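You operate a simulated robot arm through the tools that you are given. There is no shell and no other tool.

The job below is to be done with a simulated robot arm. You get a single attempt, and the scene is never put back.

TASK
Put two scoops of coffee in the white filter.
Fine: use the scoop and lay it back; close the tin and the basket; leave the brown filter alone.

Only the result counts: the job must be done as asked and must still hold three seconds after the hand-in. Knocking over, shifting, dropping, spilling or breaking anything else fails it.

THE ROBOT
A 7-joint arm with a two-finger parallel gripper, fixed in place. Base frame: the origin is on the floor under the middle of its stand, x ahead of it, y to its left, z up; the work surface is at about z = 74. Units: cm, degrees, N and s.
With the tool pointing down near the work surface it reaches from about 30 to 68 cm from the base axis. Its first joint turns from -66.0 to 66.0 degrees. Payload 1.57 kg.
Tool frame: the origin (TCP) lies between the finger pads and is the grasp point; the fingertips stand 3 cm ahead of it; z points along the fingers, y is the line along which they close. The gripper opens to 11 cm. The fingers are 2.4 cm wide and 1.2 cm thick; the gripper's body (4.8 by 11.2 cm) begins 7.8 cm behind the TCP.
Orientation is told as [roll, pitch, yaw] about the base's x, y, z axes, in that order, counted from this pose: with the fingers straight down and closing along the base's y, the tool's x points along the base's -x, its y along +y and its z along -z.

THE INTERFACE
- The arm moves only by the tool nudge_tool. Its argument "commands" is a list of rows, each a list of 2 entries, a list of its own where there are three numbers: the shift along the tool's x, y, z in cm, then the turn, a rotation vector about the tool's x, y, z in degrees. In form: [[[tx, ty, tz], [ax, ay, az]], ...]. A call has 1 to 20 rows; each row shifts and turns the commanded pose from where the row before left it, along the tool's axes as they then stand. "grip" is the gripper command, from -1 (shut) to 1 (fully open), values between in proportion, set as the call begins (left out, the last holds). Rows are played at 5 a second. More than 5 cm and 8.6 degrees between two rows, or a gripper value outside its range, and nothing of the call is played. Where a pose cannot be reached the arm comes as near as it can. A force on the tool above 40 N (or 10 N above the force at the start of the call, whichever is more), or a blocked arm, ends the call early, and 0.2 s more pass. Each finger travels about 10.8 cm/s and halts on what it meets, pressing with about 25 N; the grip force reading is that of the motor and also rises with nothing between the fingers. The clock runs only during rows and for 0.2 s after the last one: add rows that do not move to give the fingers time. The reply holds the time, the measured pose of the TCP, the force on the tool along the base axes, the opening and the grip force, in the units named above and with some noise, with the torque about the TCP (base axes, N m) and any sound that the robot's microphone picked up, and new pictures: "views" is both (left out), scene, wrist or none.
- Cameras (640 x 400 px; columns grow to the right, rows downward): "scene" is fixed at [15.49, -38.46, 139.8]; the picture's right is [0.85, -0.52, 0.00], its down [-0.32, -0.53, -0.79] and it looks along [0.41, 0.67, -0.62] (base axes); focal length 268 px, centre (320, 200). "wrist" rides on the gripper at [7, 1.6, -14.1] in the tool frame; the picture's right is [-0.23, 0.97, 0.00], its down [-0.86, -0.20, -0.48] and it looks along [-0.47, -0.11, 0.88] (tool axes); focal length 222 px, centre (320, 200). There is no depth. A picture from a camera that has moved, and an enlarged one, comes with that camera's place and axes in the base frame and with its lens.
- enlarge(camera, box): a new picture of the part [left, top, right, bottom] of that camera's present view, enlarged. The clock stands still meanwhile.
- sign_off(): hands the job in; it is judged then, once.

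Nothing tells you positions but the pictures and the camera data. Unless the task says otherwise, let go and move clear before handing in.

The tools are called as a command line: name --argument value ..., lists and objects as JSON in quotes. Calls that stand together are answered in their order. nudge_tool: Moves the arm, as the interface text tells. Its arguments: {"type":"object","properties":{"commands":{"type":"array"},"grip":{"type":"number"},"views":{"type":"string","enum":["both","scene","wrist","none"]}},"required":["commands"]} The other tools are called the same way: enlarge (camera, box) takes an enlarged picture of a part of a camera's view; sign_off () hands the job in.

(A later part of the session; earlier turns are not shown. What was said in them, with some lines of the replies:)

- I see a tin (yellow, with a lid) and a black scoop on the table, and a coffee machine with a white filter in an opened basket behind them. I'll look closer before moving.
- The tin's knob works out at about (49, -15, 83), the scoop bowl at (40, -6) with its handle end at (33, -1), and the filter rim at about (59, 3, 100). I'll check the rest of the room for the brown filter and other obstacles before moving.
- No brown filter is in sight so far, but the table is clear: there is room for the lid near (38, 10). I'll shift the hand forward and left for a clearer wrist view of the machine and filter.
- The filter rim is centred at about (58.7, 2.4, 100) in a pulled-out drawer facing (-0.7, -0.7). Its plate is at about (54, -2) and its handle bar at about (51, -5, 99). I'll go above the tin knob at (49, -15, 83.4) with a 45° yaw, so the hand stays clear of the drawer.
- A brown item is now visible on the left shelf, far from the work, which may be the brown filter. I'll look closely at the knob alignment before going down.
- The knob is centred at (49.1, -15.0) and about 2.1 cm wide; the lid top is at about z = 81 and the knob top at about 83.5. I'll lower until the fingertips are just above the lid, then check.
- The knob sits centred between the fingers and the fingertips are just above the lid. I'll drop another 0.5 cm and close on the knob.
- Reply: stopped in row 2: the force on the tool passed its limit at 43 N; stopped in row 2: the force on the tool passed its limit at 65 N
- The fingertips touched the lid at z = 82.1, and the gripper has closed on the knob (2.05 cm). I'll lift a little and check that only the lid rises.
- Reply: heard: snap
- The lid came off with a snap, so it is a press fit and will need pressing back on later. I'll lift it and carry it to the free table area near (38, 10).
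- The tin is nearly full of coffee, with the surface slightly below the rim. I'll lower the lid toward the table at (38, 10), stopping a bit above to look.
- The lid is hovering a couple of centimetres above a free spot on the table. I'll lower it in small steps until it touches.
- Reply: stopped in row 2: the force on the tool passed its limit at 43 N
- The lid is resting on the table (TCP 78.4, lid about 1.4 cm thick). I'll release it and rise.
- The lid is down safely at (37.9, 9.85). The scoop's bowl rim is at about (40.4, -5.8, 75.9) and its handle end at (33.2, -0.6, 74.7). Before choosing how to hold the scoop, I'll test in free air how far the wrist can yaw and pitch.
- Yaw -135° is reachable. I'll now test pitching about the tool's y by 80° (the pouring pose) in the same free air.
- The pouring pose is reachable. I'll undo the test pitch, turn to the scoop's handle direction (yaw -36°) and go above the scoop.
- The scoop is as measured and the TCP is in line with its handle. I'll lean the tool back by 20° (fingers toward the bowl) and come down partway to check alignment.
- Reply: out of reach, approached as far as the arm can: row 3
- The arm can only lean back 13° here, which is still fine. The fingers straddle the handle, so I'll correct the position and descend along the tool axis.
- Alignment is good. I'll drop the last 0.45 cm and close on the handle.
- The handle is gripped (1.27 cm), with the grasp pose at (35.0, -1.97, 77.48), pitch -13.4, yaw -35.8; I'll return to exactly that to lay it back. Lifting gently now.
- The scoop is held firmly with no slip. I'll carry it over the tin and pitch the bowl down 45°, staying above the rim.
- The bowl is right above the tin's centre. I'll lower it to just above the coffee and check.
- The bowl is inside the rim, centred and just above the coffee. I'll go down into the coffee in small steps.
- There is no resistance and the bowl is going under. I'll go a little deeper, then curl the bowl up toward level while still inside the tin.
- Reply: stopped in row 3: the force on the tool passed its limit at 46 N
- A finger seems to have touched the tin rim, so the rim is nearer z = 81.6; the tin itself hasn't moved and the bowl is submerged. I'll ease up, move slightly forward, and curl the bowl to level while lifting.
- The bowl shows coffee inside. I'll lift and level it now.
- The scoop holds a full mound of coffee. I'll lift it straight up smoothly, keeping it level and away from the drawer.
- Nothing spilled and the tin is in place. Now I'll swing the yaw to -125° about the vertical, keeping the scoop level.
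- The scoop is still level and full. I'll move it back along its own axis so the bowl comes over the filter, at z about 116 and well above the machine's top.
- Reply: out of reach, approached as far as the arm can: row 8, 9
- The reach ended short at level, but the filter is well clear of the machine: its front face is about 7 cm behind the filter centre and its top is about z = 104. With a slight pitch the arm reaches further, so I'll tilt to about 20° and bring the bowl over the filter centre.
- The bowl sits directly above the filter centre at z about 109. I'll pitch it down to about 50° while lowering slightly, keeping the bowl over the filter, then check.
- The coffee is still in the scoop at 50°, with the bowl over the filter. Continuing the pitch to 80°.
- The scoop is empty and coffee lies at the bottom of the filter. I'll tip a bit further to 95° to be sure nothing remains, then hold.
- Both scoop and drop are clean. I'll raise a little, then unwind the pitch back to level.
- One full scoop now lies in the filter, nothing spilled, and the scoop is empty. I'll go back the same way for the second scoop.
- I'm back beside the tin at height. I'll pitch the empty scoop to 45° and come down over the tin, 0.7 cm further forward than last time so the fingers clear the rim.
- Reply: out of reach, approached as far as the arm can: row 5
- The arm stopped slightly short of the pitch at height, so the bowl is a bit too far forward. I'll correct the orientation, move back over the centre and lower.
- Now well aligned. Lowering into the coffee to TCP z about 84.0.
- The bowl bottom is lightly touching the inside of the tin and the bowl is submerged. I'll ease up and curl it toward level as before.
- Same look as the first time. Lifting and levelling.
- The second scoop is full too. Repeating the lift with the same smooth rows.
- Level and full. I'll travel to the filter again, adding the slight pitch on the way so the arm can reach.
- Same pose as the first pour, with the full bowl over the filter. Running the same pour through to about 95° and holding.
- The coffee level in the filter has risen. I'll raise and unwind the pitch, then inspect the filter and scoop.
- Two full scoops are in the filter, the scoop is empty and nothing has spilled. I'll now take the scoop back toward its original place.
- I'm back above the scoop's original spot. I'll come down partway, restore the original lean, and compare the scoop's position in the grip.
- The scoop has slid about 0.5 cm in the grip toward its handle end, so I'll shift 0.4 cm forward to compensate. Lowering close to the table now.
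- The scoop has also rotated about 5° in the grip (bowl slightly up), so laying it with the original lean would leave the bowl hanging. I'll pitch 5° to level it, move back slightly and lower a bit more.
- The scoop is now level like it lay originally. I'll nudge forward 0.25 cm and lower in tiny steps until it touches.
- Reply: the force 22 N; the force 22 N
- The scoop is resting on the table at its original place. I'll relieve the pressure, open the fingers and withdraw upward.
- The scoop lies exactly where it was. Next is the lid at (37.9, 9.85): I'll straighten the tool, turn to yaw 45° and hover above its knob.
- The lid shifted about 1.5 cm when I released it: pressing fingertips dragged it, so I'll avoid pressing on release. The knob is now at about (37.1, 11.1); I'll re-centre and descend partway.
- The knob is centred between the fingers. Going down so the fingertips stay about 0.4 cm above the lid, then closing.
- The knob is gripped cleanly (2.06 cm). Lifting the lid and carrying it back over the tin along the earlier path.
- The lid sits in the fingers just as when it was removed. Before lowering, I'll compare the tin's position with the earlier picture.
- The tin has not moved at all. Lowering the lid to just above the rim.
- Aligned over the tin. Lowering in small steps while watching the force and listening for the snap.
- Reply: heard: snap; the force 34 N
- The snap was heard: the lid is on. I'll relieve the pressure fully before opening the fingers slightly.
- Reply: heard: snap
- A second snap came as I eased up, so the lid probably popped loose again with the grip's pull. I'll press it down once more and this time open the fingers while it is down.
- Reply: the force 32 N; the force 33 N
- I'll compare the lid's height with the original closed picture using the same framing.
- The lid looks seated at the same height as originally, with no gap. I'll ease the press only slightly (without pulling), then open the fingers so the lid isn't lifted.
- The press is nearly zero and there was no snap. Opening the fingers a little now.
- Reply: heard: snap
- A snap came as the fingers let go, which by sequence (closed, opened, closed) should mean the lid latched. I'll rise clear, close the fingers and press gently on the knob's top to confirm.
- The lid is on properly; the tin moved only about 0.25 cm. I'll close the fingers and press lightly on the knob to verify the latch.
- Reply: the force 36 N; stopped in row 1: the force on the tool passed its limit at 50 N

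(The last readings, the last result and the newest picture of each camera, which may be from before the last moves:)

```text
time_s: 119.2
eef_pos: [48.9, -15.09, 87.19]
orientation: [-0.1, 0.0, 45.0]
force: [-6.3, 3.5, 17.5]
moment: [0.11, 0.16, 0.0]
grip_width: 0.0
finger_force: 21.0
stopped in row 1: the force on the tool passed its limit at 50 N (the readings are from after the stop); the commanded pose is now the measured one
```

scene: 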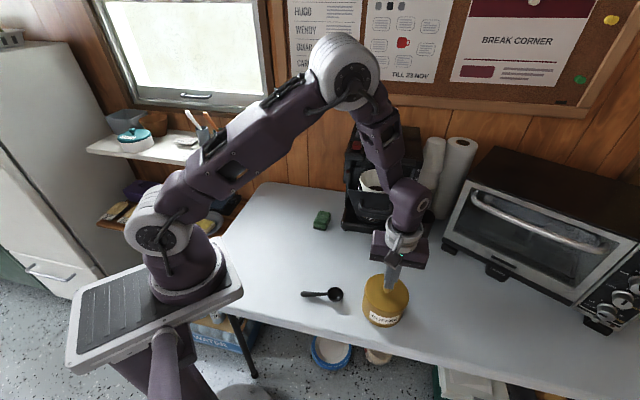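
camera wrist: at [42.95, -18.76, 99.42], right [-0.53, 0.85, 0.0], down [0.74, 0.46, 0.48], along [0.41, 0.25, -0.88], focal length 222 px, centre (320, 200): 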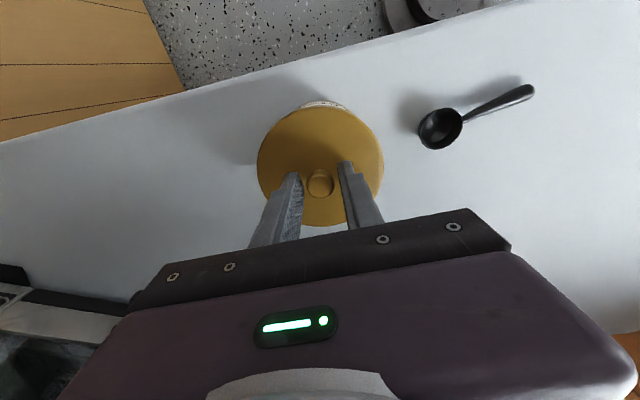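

No snap under 50 N of pressing, so the lid is latched. I'll rise away from the tin and look at the drawer for pushing it closed.

nudge_tool --commands '[[[0, 0, -1], [0, 0, 0]], [[0, 0, -4], [0, 0, 0]], [[0, 0, -4], [0, 0, 0]], [[0, 0, -4], [0, 0, 0]], [[0, 0, -4], [0, 0, 0]], [[0, 0, 0], [0, 0, 0]]]' --views "both"

enlarge --camera "scene" --box '[340, 240, 440, 340]'

enlarge --camera "scene" --box '[330, 130, 450, 250]'

```text
time_s: 120.6
eef_pos: [48.94, -15.16, 104.31]
orientation: [0.0, 0.0, 45.1]
force: [0.3, -1.1, 0.3]
moment: [0.03, 0.02, 0.0]
grip_width: 0.0
finger_force: 20.8
camera wrist: at [42.82, -18.91, 118.33], right [-0.53, 0.85, 0.0], down [0.74, 0.46, 0.48], along [0.41, 0.25, -0.88], focal length 222 px, centre (320, 200)
```

scene: 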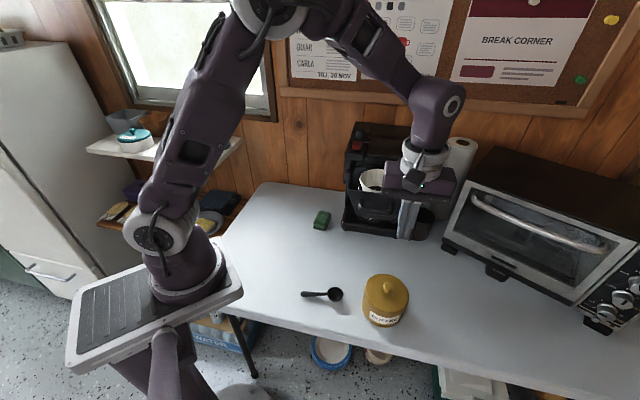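
wrist: 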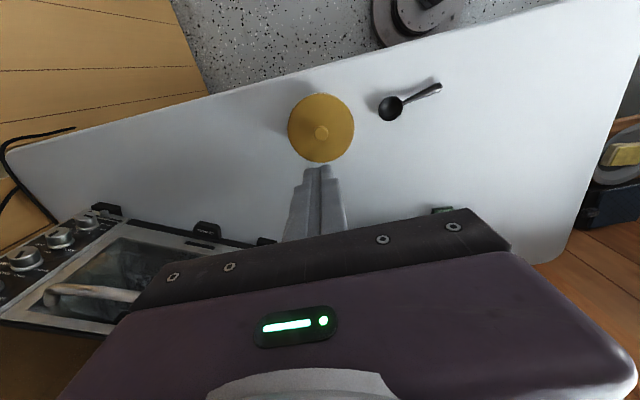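

```text
4.00 times, centred on (390, 290) of scene
camera zoom: at [15.49, -38.46, 139.8], right [0.85, -0.52, 0.0], down [-0.32, -0.53, -0.79], along [0.41, 0.67, -0.62], focal length 1070 px, centre (40, -160)
```

zoom: 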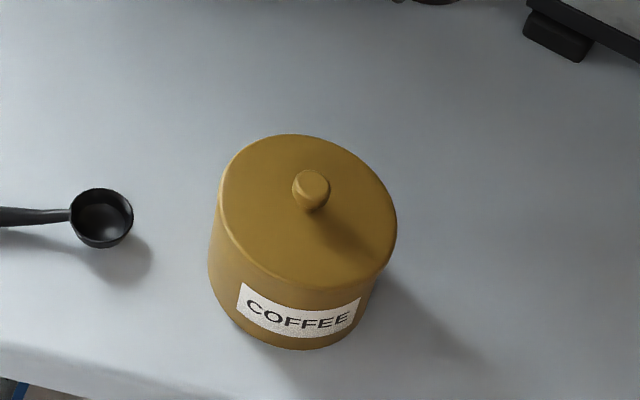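

```text
3.33 times, centred on (390, 190) of scene
camera zoom: at [15.49, -38.46, 139.8], right [0.85, -0.52, 0.0], down [-0.32, -0.53, -0.79], along [0.41, 0.67, -0.62], focal length 892 px, centre (87, 233)
```

zoom: 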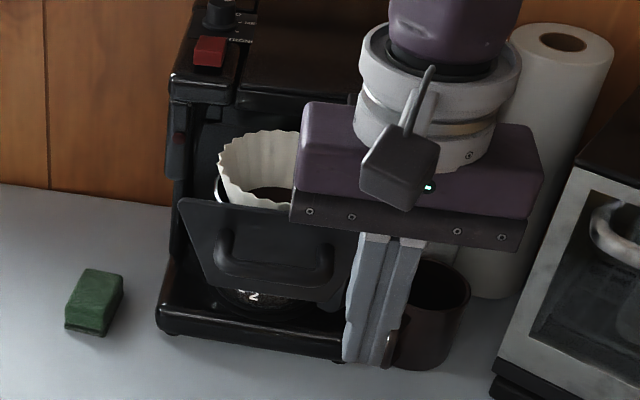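

The lid is at its original height. Now I'll bring the closed fingers in front of the drawer's handle bar, at about (48.1, -8.2, 100.5), ready to push along (0.7, 0.7).

nudge_tool --commands '[[[-2.14, 2.735, 0], [0, 0, 0]], [[-2.14, 2.735, 0], [0, 0, 0]], [[0, 0, 2], [0, 0, 0]], [[0, 0, 1.8], [0, 0, 0]], [[0, 0, 0], [0, 0, 0]]]' --views "both"

enlarge --camera "scene" --box '[330, 130, 450, 250]'

enlarge --camera "wrist" --box '[200, 100, 440, 260]'

```text
time_s: 121.8
eef_pos: [48.0, -8.05, 100.32]
orientation: [-0.1, -0.1, 45.1]
force: [-0.7, 0.5, -0.3]
moment: [0.01, 0.03, 0.02]
grip_width: 0.0
finger_force: 21.3
camera wrist: at [41.93, -11.91, 114.54], right [-0.53, 0.85, 0.0], down [0.74, 0.46, 0.48], along [0.41, 0.25, -0.88], focal length 222 px, centre (320, 200)
```

scene: 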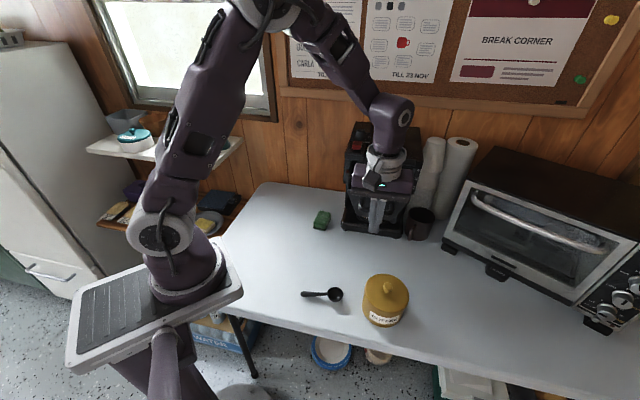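
wrist: 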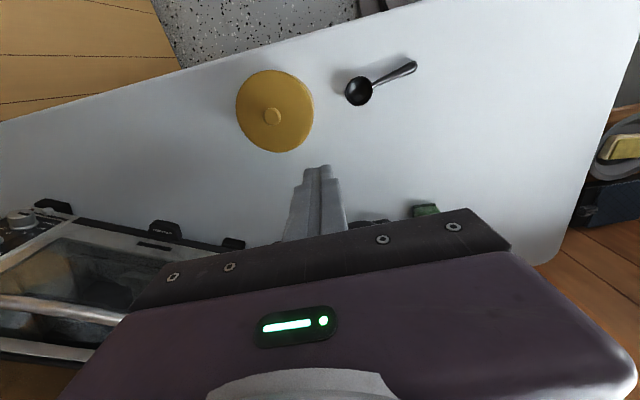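

```text
3.33 times, centred on (390, 190) of scene
camera zoom: at [15.49, -38.46, 139.8], right [0.85, -0.52, 0.0], down [-0.32, -0.53, -0.79], along [0.41, 0.67, -0.62], focal length 892 px, centre (87, 233)
```

zoom: 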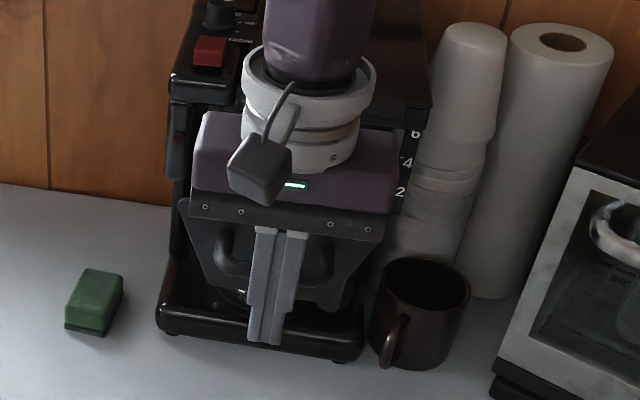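

```text
2.50 times, centred on (320, 180) of wrist
camera zoom: at [41.93, -11.91, 114.54], right [-0.53, 0.85, 0.0], down [0.74, 0.46, 0.48], along [0.41, 0.25, -0.88], focal length 555 px, centre (320, 250)
```

zoom: 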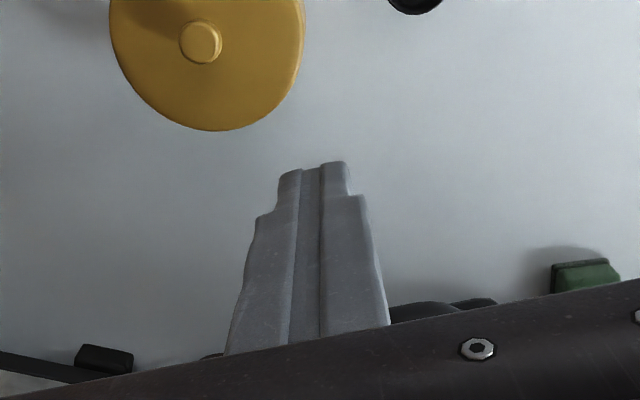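

The closed fingers are centred in front of the handle bar. Pushing slowly along the drawer's direction.

nudge_tool --commands '[[[-0.8, 0, 0], [0, 0, 0]], [[-0.8, 0, 0], [0, 0, 0]], [[-0.8, 0, 0], [0, 0, 0]], [[-0.6, 0, 0], [0, 0, 0]], [[0, 0, 0], [0, 0, 0]]]' --views "scene"

enlarge --camera "scene" --box '[330, 130, 450, 250]'

```text
time_s: 123.0
eef_pos: [50.24, -6.12, 100.48]
orientation: [-0.1, -0.1, 45.1]
force: [-0.4, -0.1, -0.3]
moment: [-0.02, -0.01, 0.01]
grip_width: 0.02
finger_force: 21.4
```

scene: 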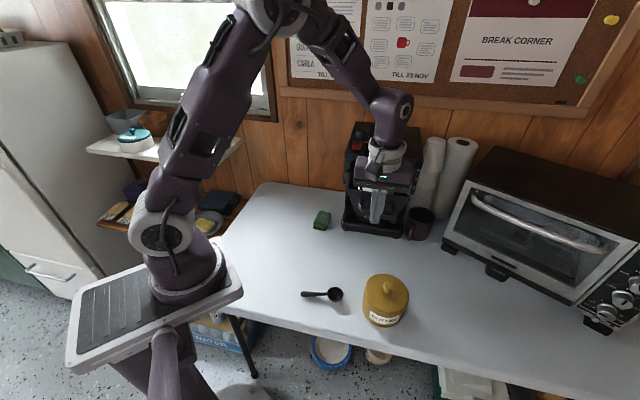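

```text
3.33 times, centred on (390, 190) of scene
camera zoom: at [15.49, -38.46, 139.79], right [0.85, -0.52, 0.0], down [-0.32, -0.53, -0.79], along [0.41, 0.67, -0.62], focal length 892 px, centre (87, 233)
```

zoom: 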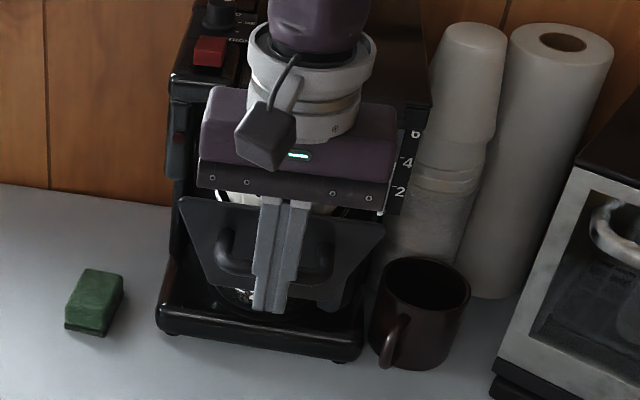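

nudge_tool --commands '[[[-0.8, 0, 0], [0, 0, 0]], [[-0.8, 0, 0], [0, 0, 0]], [[-0.8, 0, 0], [0, 0, 0]], [[0, 0, 0], [0, 0, 0]]]' --views "scene"

enlarge --camera "scene" --box '[330, 130, 450, 250]'

```text
time_s: 124.0
eef_pos: [51.95, -4.3, 100.43]
orientation: [-0.1, 0.0, 45.0]
force: [-1.0, -1.0, -0.8]
moment: [-0.01, -0.01, 0.04]
grip_width: 0.02
finger_force: 21.2
```

scene: 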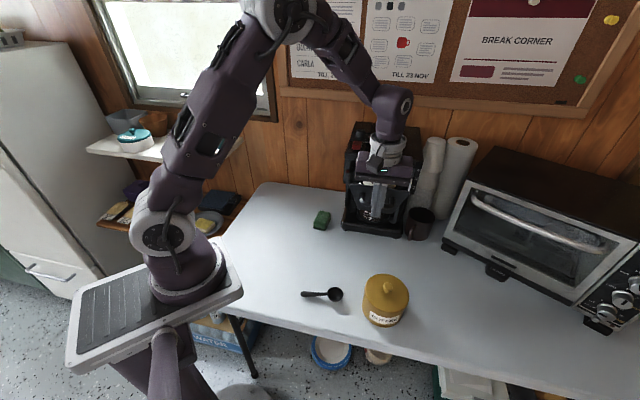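

```text
3.33 times, centred on (390, 190) of scene
camera zoom: at [15.49, -38.46, 139.79], right [0.85, -0.52, 0.0], down [-0.32, -0.53, -0.79], along [0.41, 0.67, -0.62], focal length 892 px, centre (87, 233)
```

zoom: 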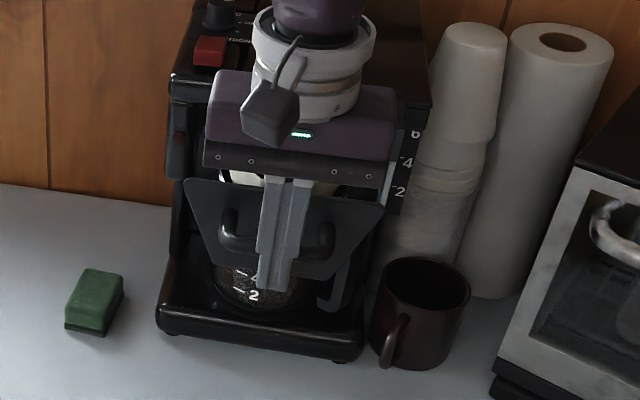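

The drawer is sliding in with little force. Continuing.

nudge_tool --commands '[[[-1, 0, 0], [0, 0, 0]], [[-1, 0, 0], [0, 0, 0]], [[-1, 0, 0], [0, 0, 0]], [[-1, 0, 0], [0, 0, 0]], [[0, 0, 0], [0, 0, 0]]]' --views "scene"

enlarge --camera "scene" --box '[330, 110, 450, 250]'

```text
time_s: 125.2
eef_pos: [54.82, -1.51, 100.46]
orientation: [-0.1, -0.1, 45.1]
force: [-1.0, 0.3, 0.7]
moment: [0.02, 0.03, 0.01]
grip_width: 0.0
finger_force: 21.4
```

scene: 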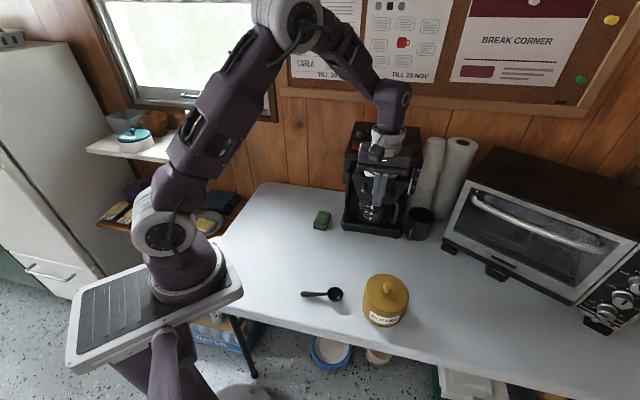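

```text
2.86 times, centred on (390, 180) of scene
camera zoom: at [15.49, -38.46, 139.8], right [0.85, -0.52, 0.0], down [-0.32, -0.53, -0.79], along [0.41, 0.67, -0.62], focal length 764 px, centre (120, 257)
```

zoom: 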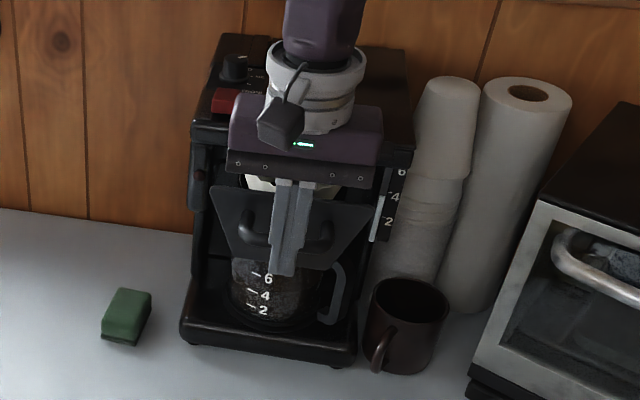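

nudge_tool --commands '[[[-1, 0, 0], [0, 0, 0]], [[-1, 0, 0], [0, 0, 0]], [[-1, 0, 0], [0, 0, 0]], [[-1, 0, 0], [0, 0, 0]], [[0, 0, 0], [0, 0, 0]]]' --views "scene"

enlarge --camera "scene" --box '[330, 110, 450, 250]'

```text
time_s: 126.4
eef_pos: [57.58, 1.48, 100.38]
orientation: [0.0, -0.2, 45.1]
force: [-0.4, -0.1, 0.1]
moment: [0.01, 0.03, -0.01]
grip_width: 0.0
finger_force: 21.8
```

scene: 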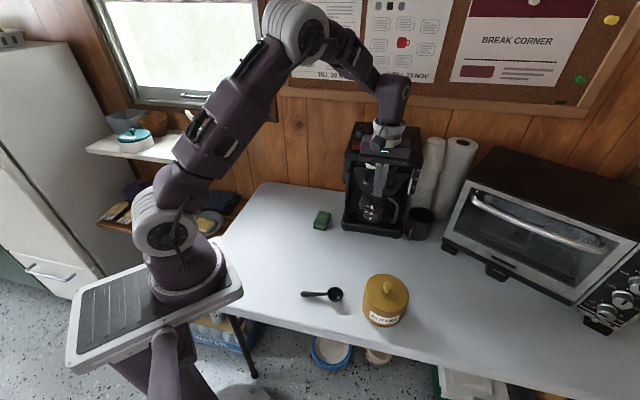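

```text
2.86 times, centred on (390, 180) of scene
camera zoom: at [15.49, -38.46, 139.79], right [0.85, -0.52, 0.0], down [-0.32, -0.53, -0.79], along [0.41, 0.67, -0.62], focal length 764 px, centre (120, 257)
```

zoom: 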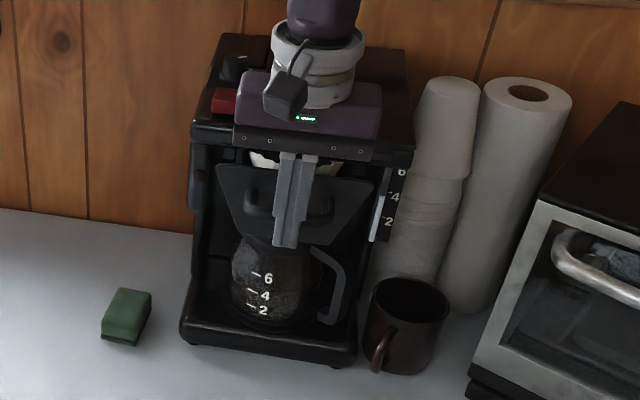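

nudge_tool --commands '[[[-0.7, 0, 0], [0, 0, 0]], [[-0.7, 0, 0], [0, 0, 0]], [[-0.7, 0, 0], [0, 0, 0]], [[0, 0, 0], [0, 0, 0]]]' --views "scene"

enlarge --camera "scene" --box '[330, 110, 450, 250]'

```text
time_s: 127.4
eef_pos: [59.23, 2.78, 100.29]
orientation: [-0.1, -0.1, 45.1]
force: [0.2, 0.1, 0.5]
moment: [-0.01, 0.01, 0.03]
grip_width: 0.0
finger_force: 21.2
```

scene: 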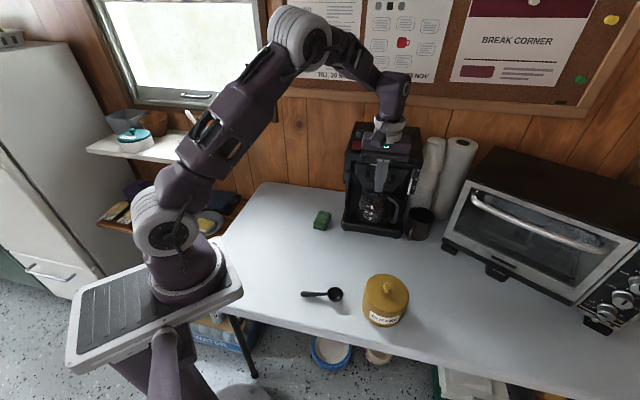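

```text
2.86 times, centred on (390, 180) of scene
camera zoom: at [15.49, -38.46, 139.8], right [0.85, -0.52, 0.0], down [-0.32, -0.53, -0.79], along [0.41, 0.67, -0.62], focal length 764 px, centre (120, 257)
```

zoom: 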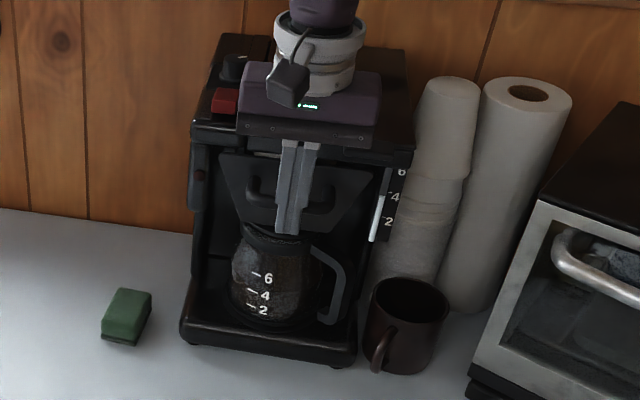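

nudge_tool --commands '[[[-0.5, 0, 0], [0, 0, 0]], [[-0.5, 0, 0], [0, 0, 0]], [[0, 0, 0], [0, 0, 0]]]' --views "scene"

enlarge --camera "scene" --box '[340, 120, 430, 220]'

```text
time_s: 128.2
eef_pos: [59.69, 3.37, 100.3]
orientation: [0.1, 0.2, 45.1]
force: [-22.7, -14.8, 3.8]
moment: [-0.04, 0.35, 0.1]
grip_width: 0.0
finger_force: 21.2
```

scene: 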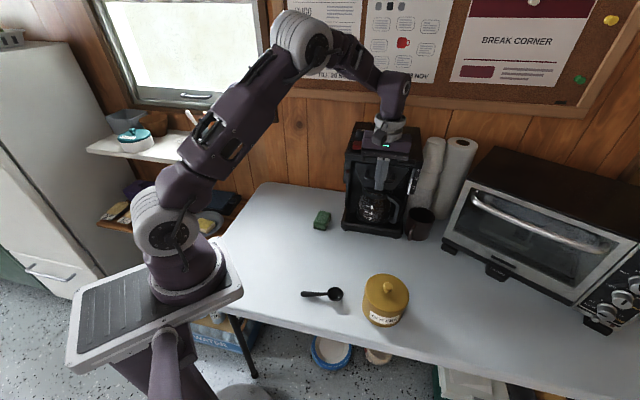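

```text
4.00 times, centred on (385, 170) of scene
camera zoom: at [15.42, -38.5, 139.79], right [0.85, -0.52, 0.0], down [-0.32, -0.53, -0.79], along [0.41, 0.67, -0.62], focal length 1070 px, centre (60, 320)
```

zoom: 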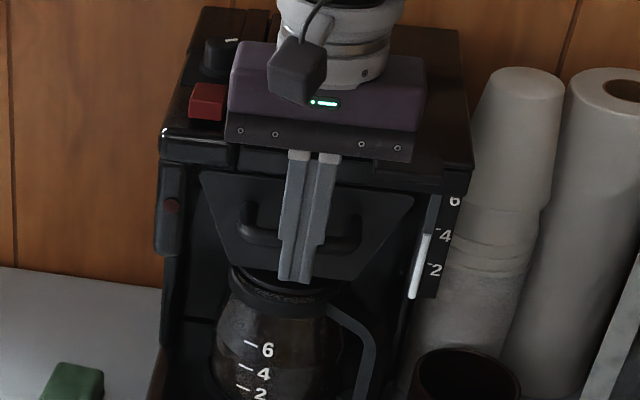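

Resistance of about 27 N now: the drawer seems to have reached its stop. I'll check that the machine itself hasn't moved.

enlarge --camera "scene" --box '[330, 110, 450, 250]'

enlarge --camera "wrist" --box '[0, 100, 640, 400]'

```text
2.86 times, centred on (390, 180) of scene
camera zoom: at [15.42, -38.5, 139.79], right [0.85, -0.52, 0.0], down [-0.32, -0.53, -0.79], along [0.41, 0.67, -0.62], focal length 764 px, centre (120, 257)
```

zoom: 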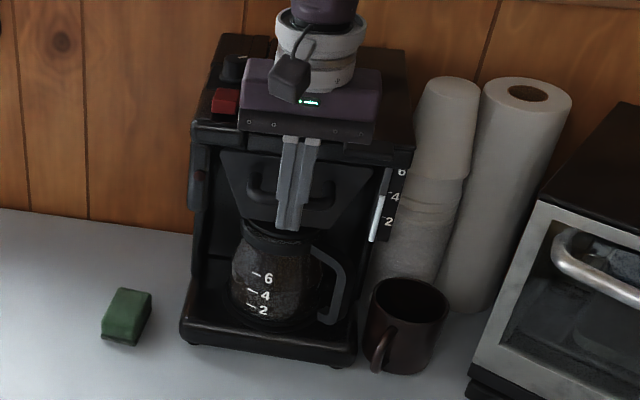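

```text
1.00 times, centred on (320, 250) of wrist (not enlarged: the box is as wide or as high as the picture)
camera zoom: at [53.63, -0.32, 114.58], right [-0.53, 0.85, 0.0], down [0.75, 0.46, 0.47], along [0.4, 0.25, -0.88], focal length 222 px, centre (320, 150)
```

zoom: 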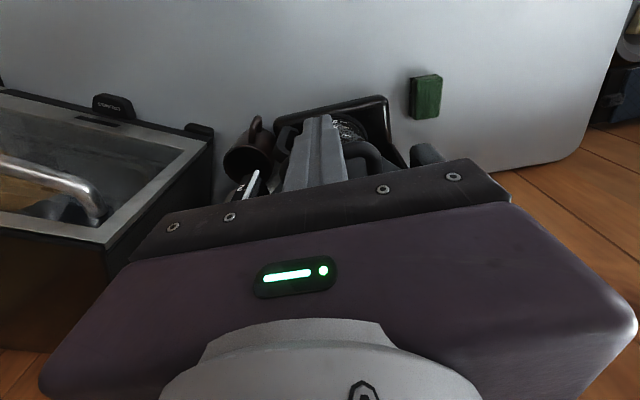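

The machine has not moved, and the plate should now be flush with its front. I'll back off and look closely.

nudge_tool --commands '[[[0.5, 0, 0], [0, 0, 0]], [[3, 0, 0], [0, 0, 0]], [[4, 0, 0], [0, 0, 0]], [[4, 0, 0], [0, 0, 0]], [[4, 0, 0], [0, 0, 0]], [[0, 0, -4], [0, 0, 0]], [[0, 0, -4], [0, 0, 0]], [[0, 0, -4], [0, 0, 0]], [[0, 0, 0], [0, 0, 0]]]' --views "both"

enlarge --camera "scene" --box '[340, 110, 440, 240]'

enlarge --camera "scene" --box '[350, 150, 420, 190]'

```text
time_s: 130.2
eef_pos: [48.84, -7.61, 112.57]
orientation: [-0.1, -0.2, 45.0]
force: [-0.2, -0.4, 0.5]
moment: [0.0, 0.01, 0.0]
grip_width: 0.0
finger_force: 21.4
camera wrist: at [42.65, -11.38, 126.62], right [-0.53, 0.85, 0.0], down [0.74, 0.46, 0.48], along [0.41, 0.25, -0.88], focal length 222 px, centre (320, 200)
```

scene: 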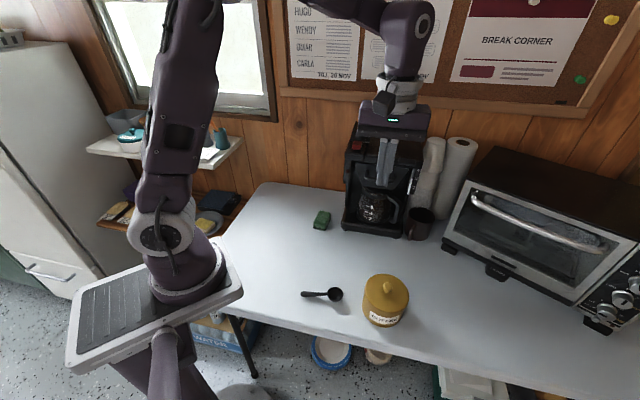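
wrist: 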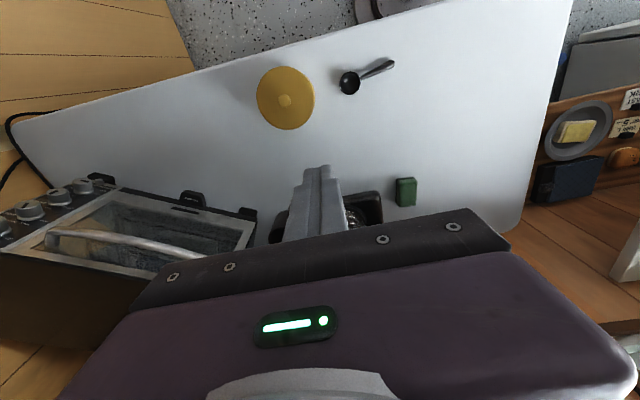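

```text
3.08 times, centred on (390, 175) of scene
camera zoom: at [15.49, -38.46, 139.8], right [0.85, -0.52, 0.0], down [-0.32, -0.53, -0.79], along [0.41, 0.67, -0.62], focal length 823 px, centre (105, 277)
```

zoom: 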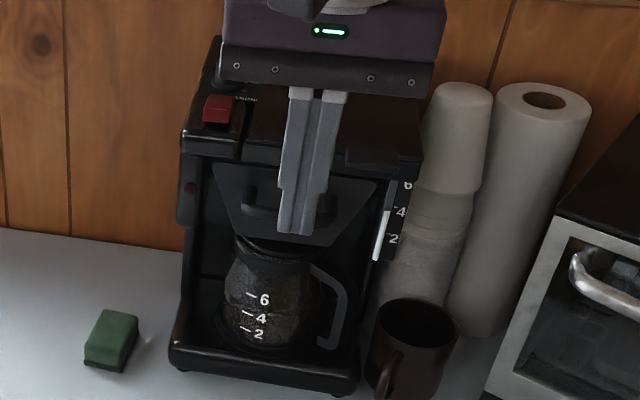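

```text
9.14 times, centred on (385, 170) of scene
camera zoom: at [15.49, -38.46, 139.8], right [0.85, -0.52, 0.0], down [-0.32, -0.53, -0.79], along [0.41, 0.67, -0.62], focal length 2446 px, centre (-274, 474)
```

zoom: 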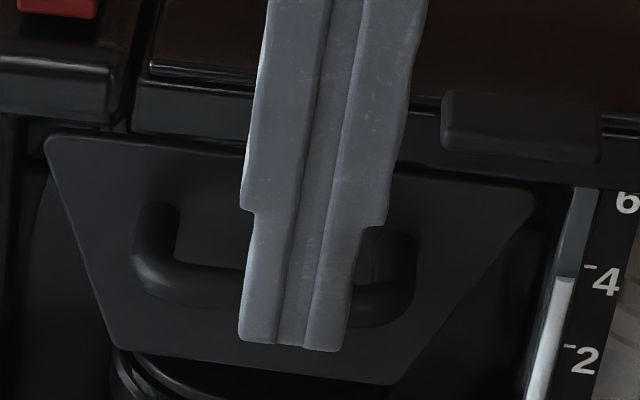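

The arm blocks the view, so I'll move it up and aside.

nudge_tool --commands '[[[3, -2, -3], [0, 0, 0]], [[3, -2, -3], [0, 0, 0]], [[3, -2, -3], [0, 0, 0]], [[3, -2, -3], [0, 0, 0]], [[0, 0, 0], [0, 0, 0]]]' --views "scene"

enlarge --camera "scene" --box '[340, 110, 440, 240]'

enlarge --camera "scene" --box '[345, 140, 425, 195]'

enlarge --camera "scene" --box '[280, 190, 350, 250]'

```text
time_s: 131.4
eef_pos: [46.09, -21.57, 124.39]
orientation: [-0.1, 0.0, 45.0]
force: [0.7, -0.3, -0.6]
moment: [0.01, -0.03, -0.01]
grip_width: 0.0
finger_force: 21.2
```

scene: 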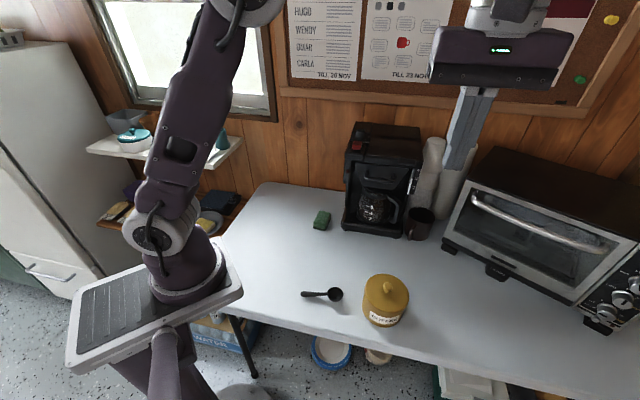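

```text
3.08 times, centred on (390, 175) of scene
camera zoom: at [15.49, -38.46, 139.79], right [0.85, -0.52, 0.0], down [-0.32, -0.53, -0.79], along [0.41, 0.67, -0.62], focal length 823 px, centre (105, 277)
```

zoom: 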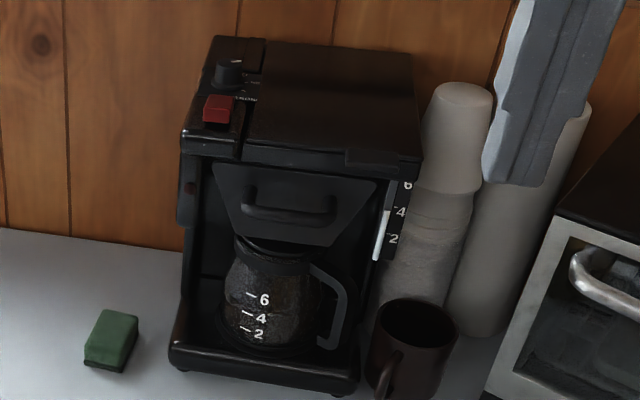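

```text
7.27 times, centred on (385, 168) of scene
camera zoom: at [15.49, -38.46, 139.79], right [0.85, -0.52, 0.0], down [-0.32, -0.53, -0.79], along [0.41, 0.67, -0.62], focal length 1946 px, centre (-153, 436)
```

zoom: 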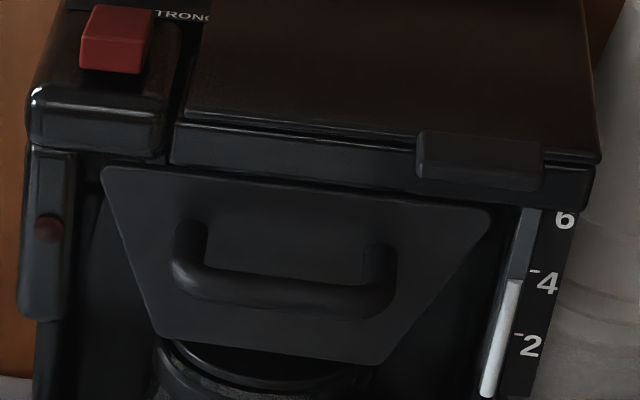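

```text
6.67 times, centred on (315, 220) of scene
camera zoom: at [15.49, -38.46, 139.79], right [0.85, -0.52, 0.0], down [-0.32, -0.53, -0.79], along [0.41, 0.67, -0.62], focal length 1784 px, centre (353, 67)
```

zoom: 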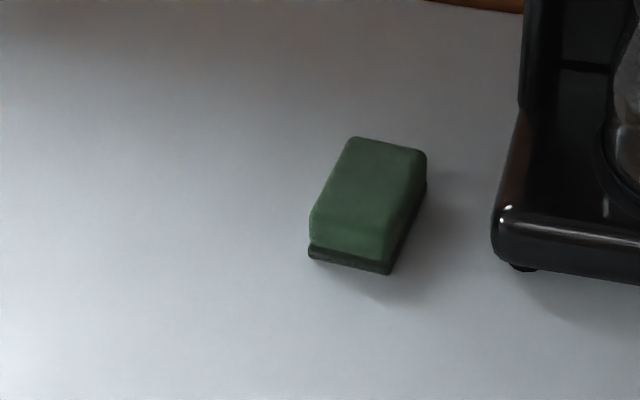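

The drawer plate appears flush under the housing and everything else looks in place. To be sure, I'll open the fingers and view the drawer from above with the wrist camera.

nudge_tool --commands '[[[-3.68, 1.515, 0.1], [0, 0, 0]], [[-3.68, 1.515, 0.1], [0, 0, 0]], [[-3.68, 1.515, 0.1], [0, 0, 0]], [[-3.68, 1.515, 0.1], [0, 0, 0]], [[-3.68, 1.515, 0.1], [0, 0, 0]], [[-3.68, 1.515, 0.1], [0, 0, 0]], [[-3.68, 1.515, 0.1], [0, 0, 0]], [[0, 0, 0], [0, 0, 0]]]' --grip 1 --views "both"

enlarge --camera "wrist" --box '[230, 80, 430, 230]'

```text
time_s: 133.2
eef_pos: [56.73, 4.14, 123.52]
orientation: [0.0, -0.2, 45.2]
force: [0.1, -0.6, -0.6]
moment: [0.0, 0.03, 0.0]
grip_width: 10.98
finger_force: 0.0
camera wrist: at [50.5, 0.49, 137.74], right [-0.53, 0.85, 0.0], down [0.74, 0.46, 0.48], along [0.41, 0.25, -0.88], focal length 222 px, centre (320, 200)
```

scene: 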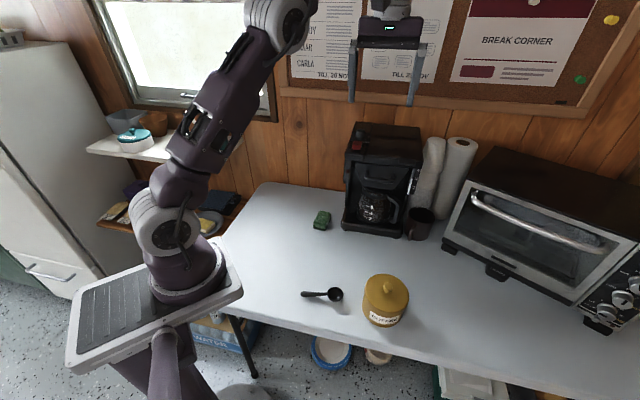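
wrist: 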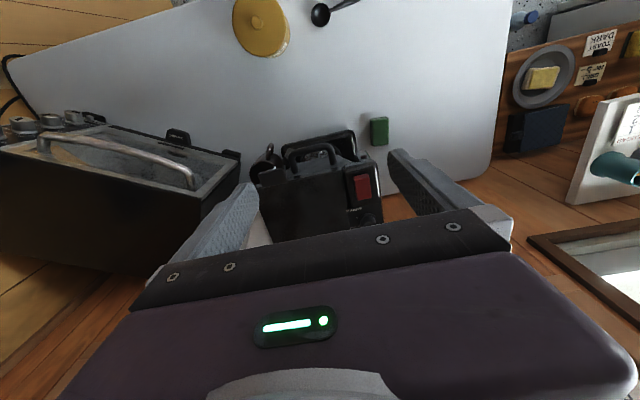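

```text
2.67 times, centred on (330, 155) of wrist
camera zoom: at [50.5, 0.49, 137.74], right [-0.53, 0.85, 0.0], down [0.74, 0.46, 0.48], along [0.41, 0.25, -0.88], focal length 592 px, centre (293, 320)
```

zoom: 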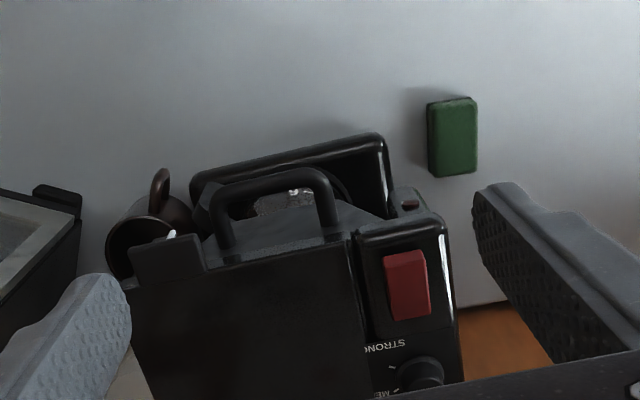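

enlarge --camera "wrist" --box '[290, 130, 380, 185]'

enlarge --camera "wrist" --box '[220, 0, 360, 70]'

enlarge --camera "scene" --box '[350, 120, 430, 200]'

```text
7.11 times, centred on (335, 158) of wrist
camera zoom: at [50.5, 0.49, 137.74], right [-0.53, 0.85, 0.0], down [0.74, 0.46, 0.48], along [0.41, 0.25, -0.88], focal length 1580 px, centre (213, 502)
```

zoom: 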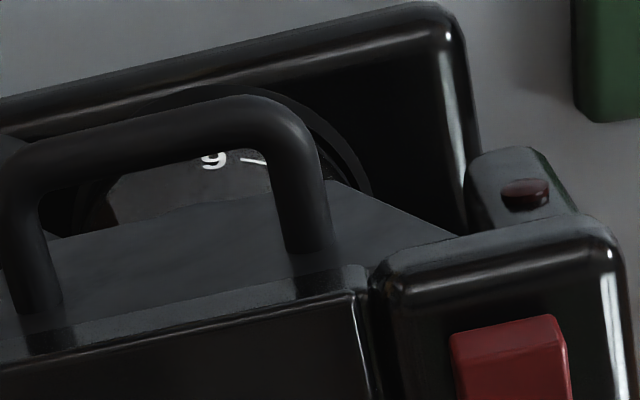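

```text
4.57 times, centred on (290, 35) of wrist
camera zoom: at [50.5, 0.49, 137.74], right [-0.53, 0.85, 0.0], down [0.74, 0.46, 0.48], along [0.41, 0.25, -0.88], focal length 1015 px, centre (457, 954)
```

zoom: 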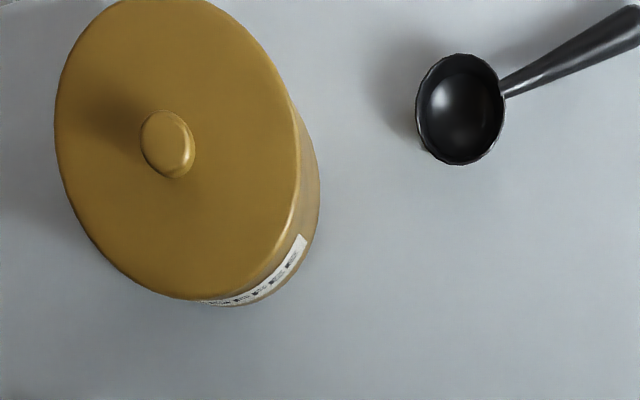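

```text
5.00 times, centred on (390, 160) of scene
camera zoom: at [15.49, -38.45, 139.8], right [0.85, -0.52, 0.0], down [-0.32, -0.53, -0.79], along [0.41, 0.67, -0.62], focal length 1338 px, centre (-30, 400)
```

zoom: 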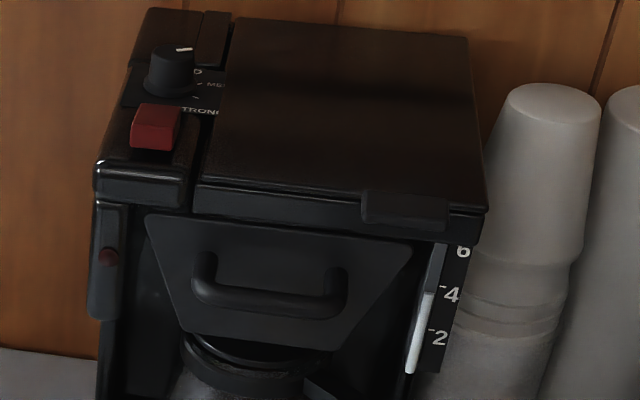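

From above, the drawer plate is flush with the housing, the tin is closed and the scoop lies in its place. I'll move the arm back to its start area before handing in.

nudge_tool --commands '[[[4.4, -0.85, 0], [0, 0, 0]], [[4.4, -0.85, 0], [0, 0, 0]], [[4.4, -0.85, 0], [0, 0, 0]], [[4.4, -0.85, 0], [0, 0, 0]], [[0, 0, 0], [0, 0, 0]], [[0, 0, 0], [0, 0, 0]]]' --views "both"

enlarge --camera "scene" --box '[280, 220, 440, 340]'

enlarge --camera "scene" --box '[330, 120, 450, 250]'

```text
time_s: 134.6
eef_pos: [46.55, -10.5, 123.6]
orientation: [-0.1, -0.2, 45.0]
force: [-0.8, -0.4, 0.3]
moment: [-0.02, 0.01, 0.01]
grip_width: 11.03
finger_force: 0.1
camera wrist: at [40.41, -14.23, 137.75], right [-0.53, 0.85, 0.0], down [0.74, 0.46, 0.48], along [0.41, 0.25, -0.88], focal length 222 px, centre (320, 200)
```

scene: 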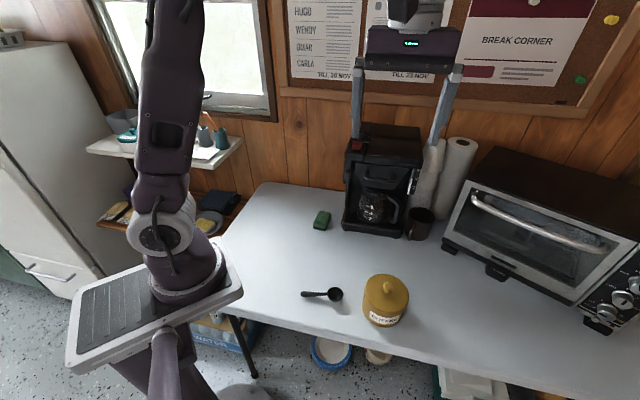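
wrist: 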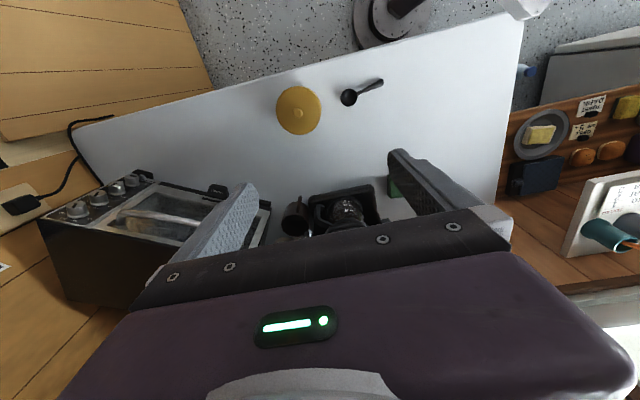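

```text
3.33 times, centred on (360, 280) of scene
camera zoom: at [15.49, -38.46, 139.8], right [0.85, -0.52, 0.0], down [-0.32, -0.53, -0.79], along [0.41, 0.67, -0.62], focal length 892 px, centre (187, -67)
```

zoom: 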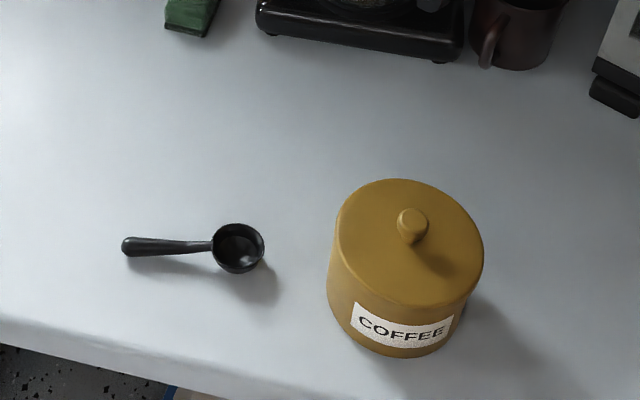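

```text
3.08 times, centred on (390, 185) of scene
camera zoom: at [15.49, -38.46, 139.8], right [0.85, -0.52, 0.0], down [-0.32, -0.53, -0.79], along [0.41, 0.67, -0.62], focal length 823 px, centre (105, 246)
```

zoom: 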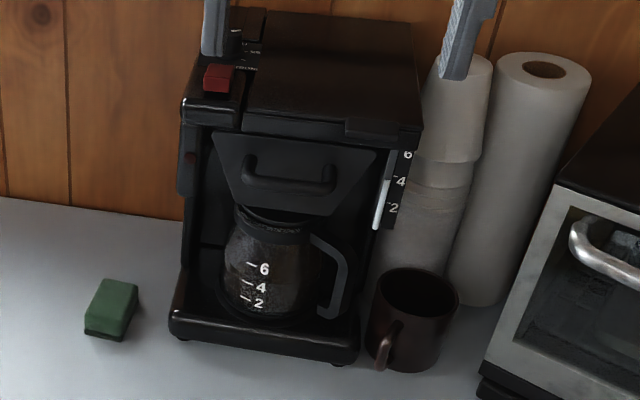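

The white filter holds two scoops of coffee. The scoop is back in its place, the tin's lid is latched, and the basket is pushed in to its stop. No coffee spilled, the brown filter was not touched, and the arm is clear, so I'm handing in.

sign_off

```text
The job is handed in.
```

The white filter has two full scoops of coffee in it, and the job is handed in. No coffee spilled that I could see.

- **Scoop:** it lies back where it was, to within a few millimetres.
- **Tin:** the lid is on and I took it as latched. It snapped on, popped off once while I still held it, and snapped again as I let go. After that it took a 50 N press with no further snap. The tin moved about 0.25 cm in the process.
- **Basket:** it is pushed in until it stopped at about 27 N, and the plate sits flush with the machine's front. I heard no click.
- **Brown filter:** I never saw it for certain. The only candidate was a brown object on the left shelf, and the arm went nowhere near that.
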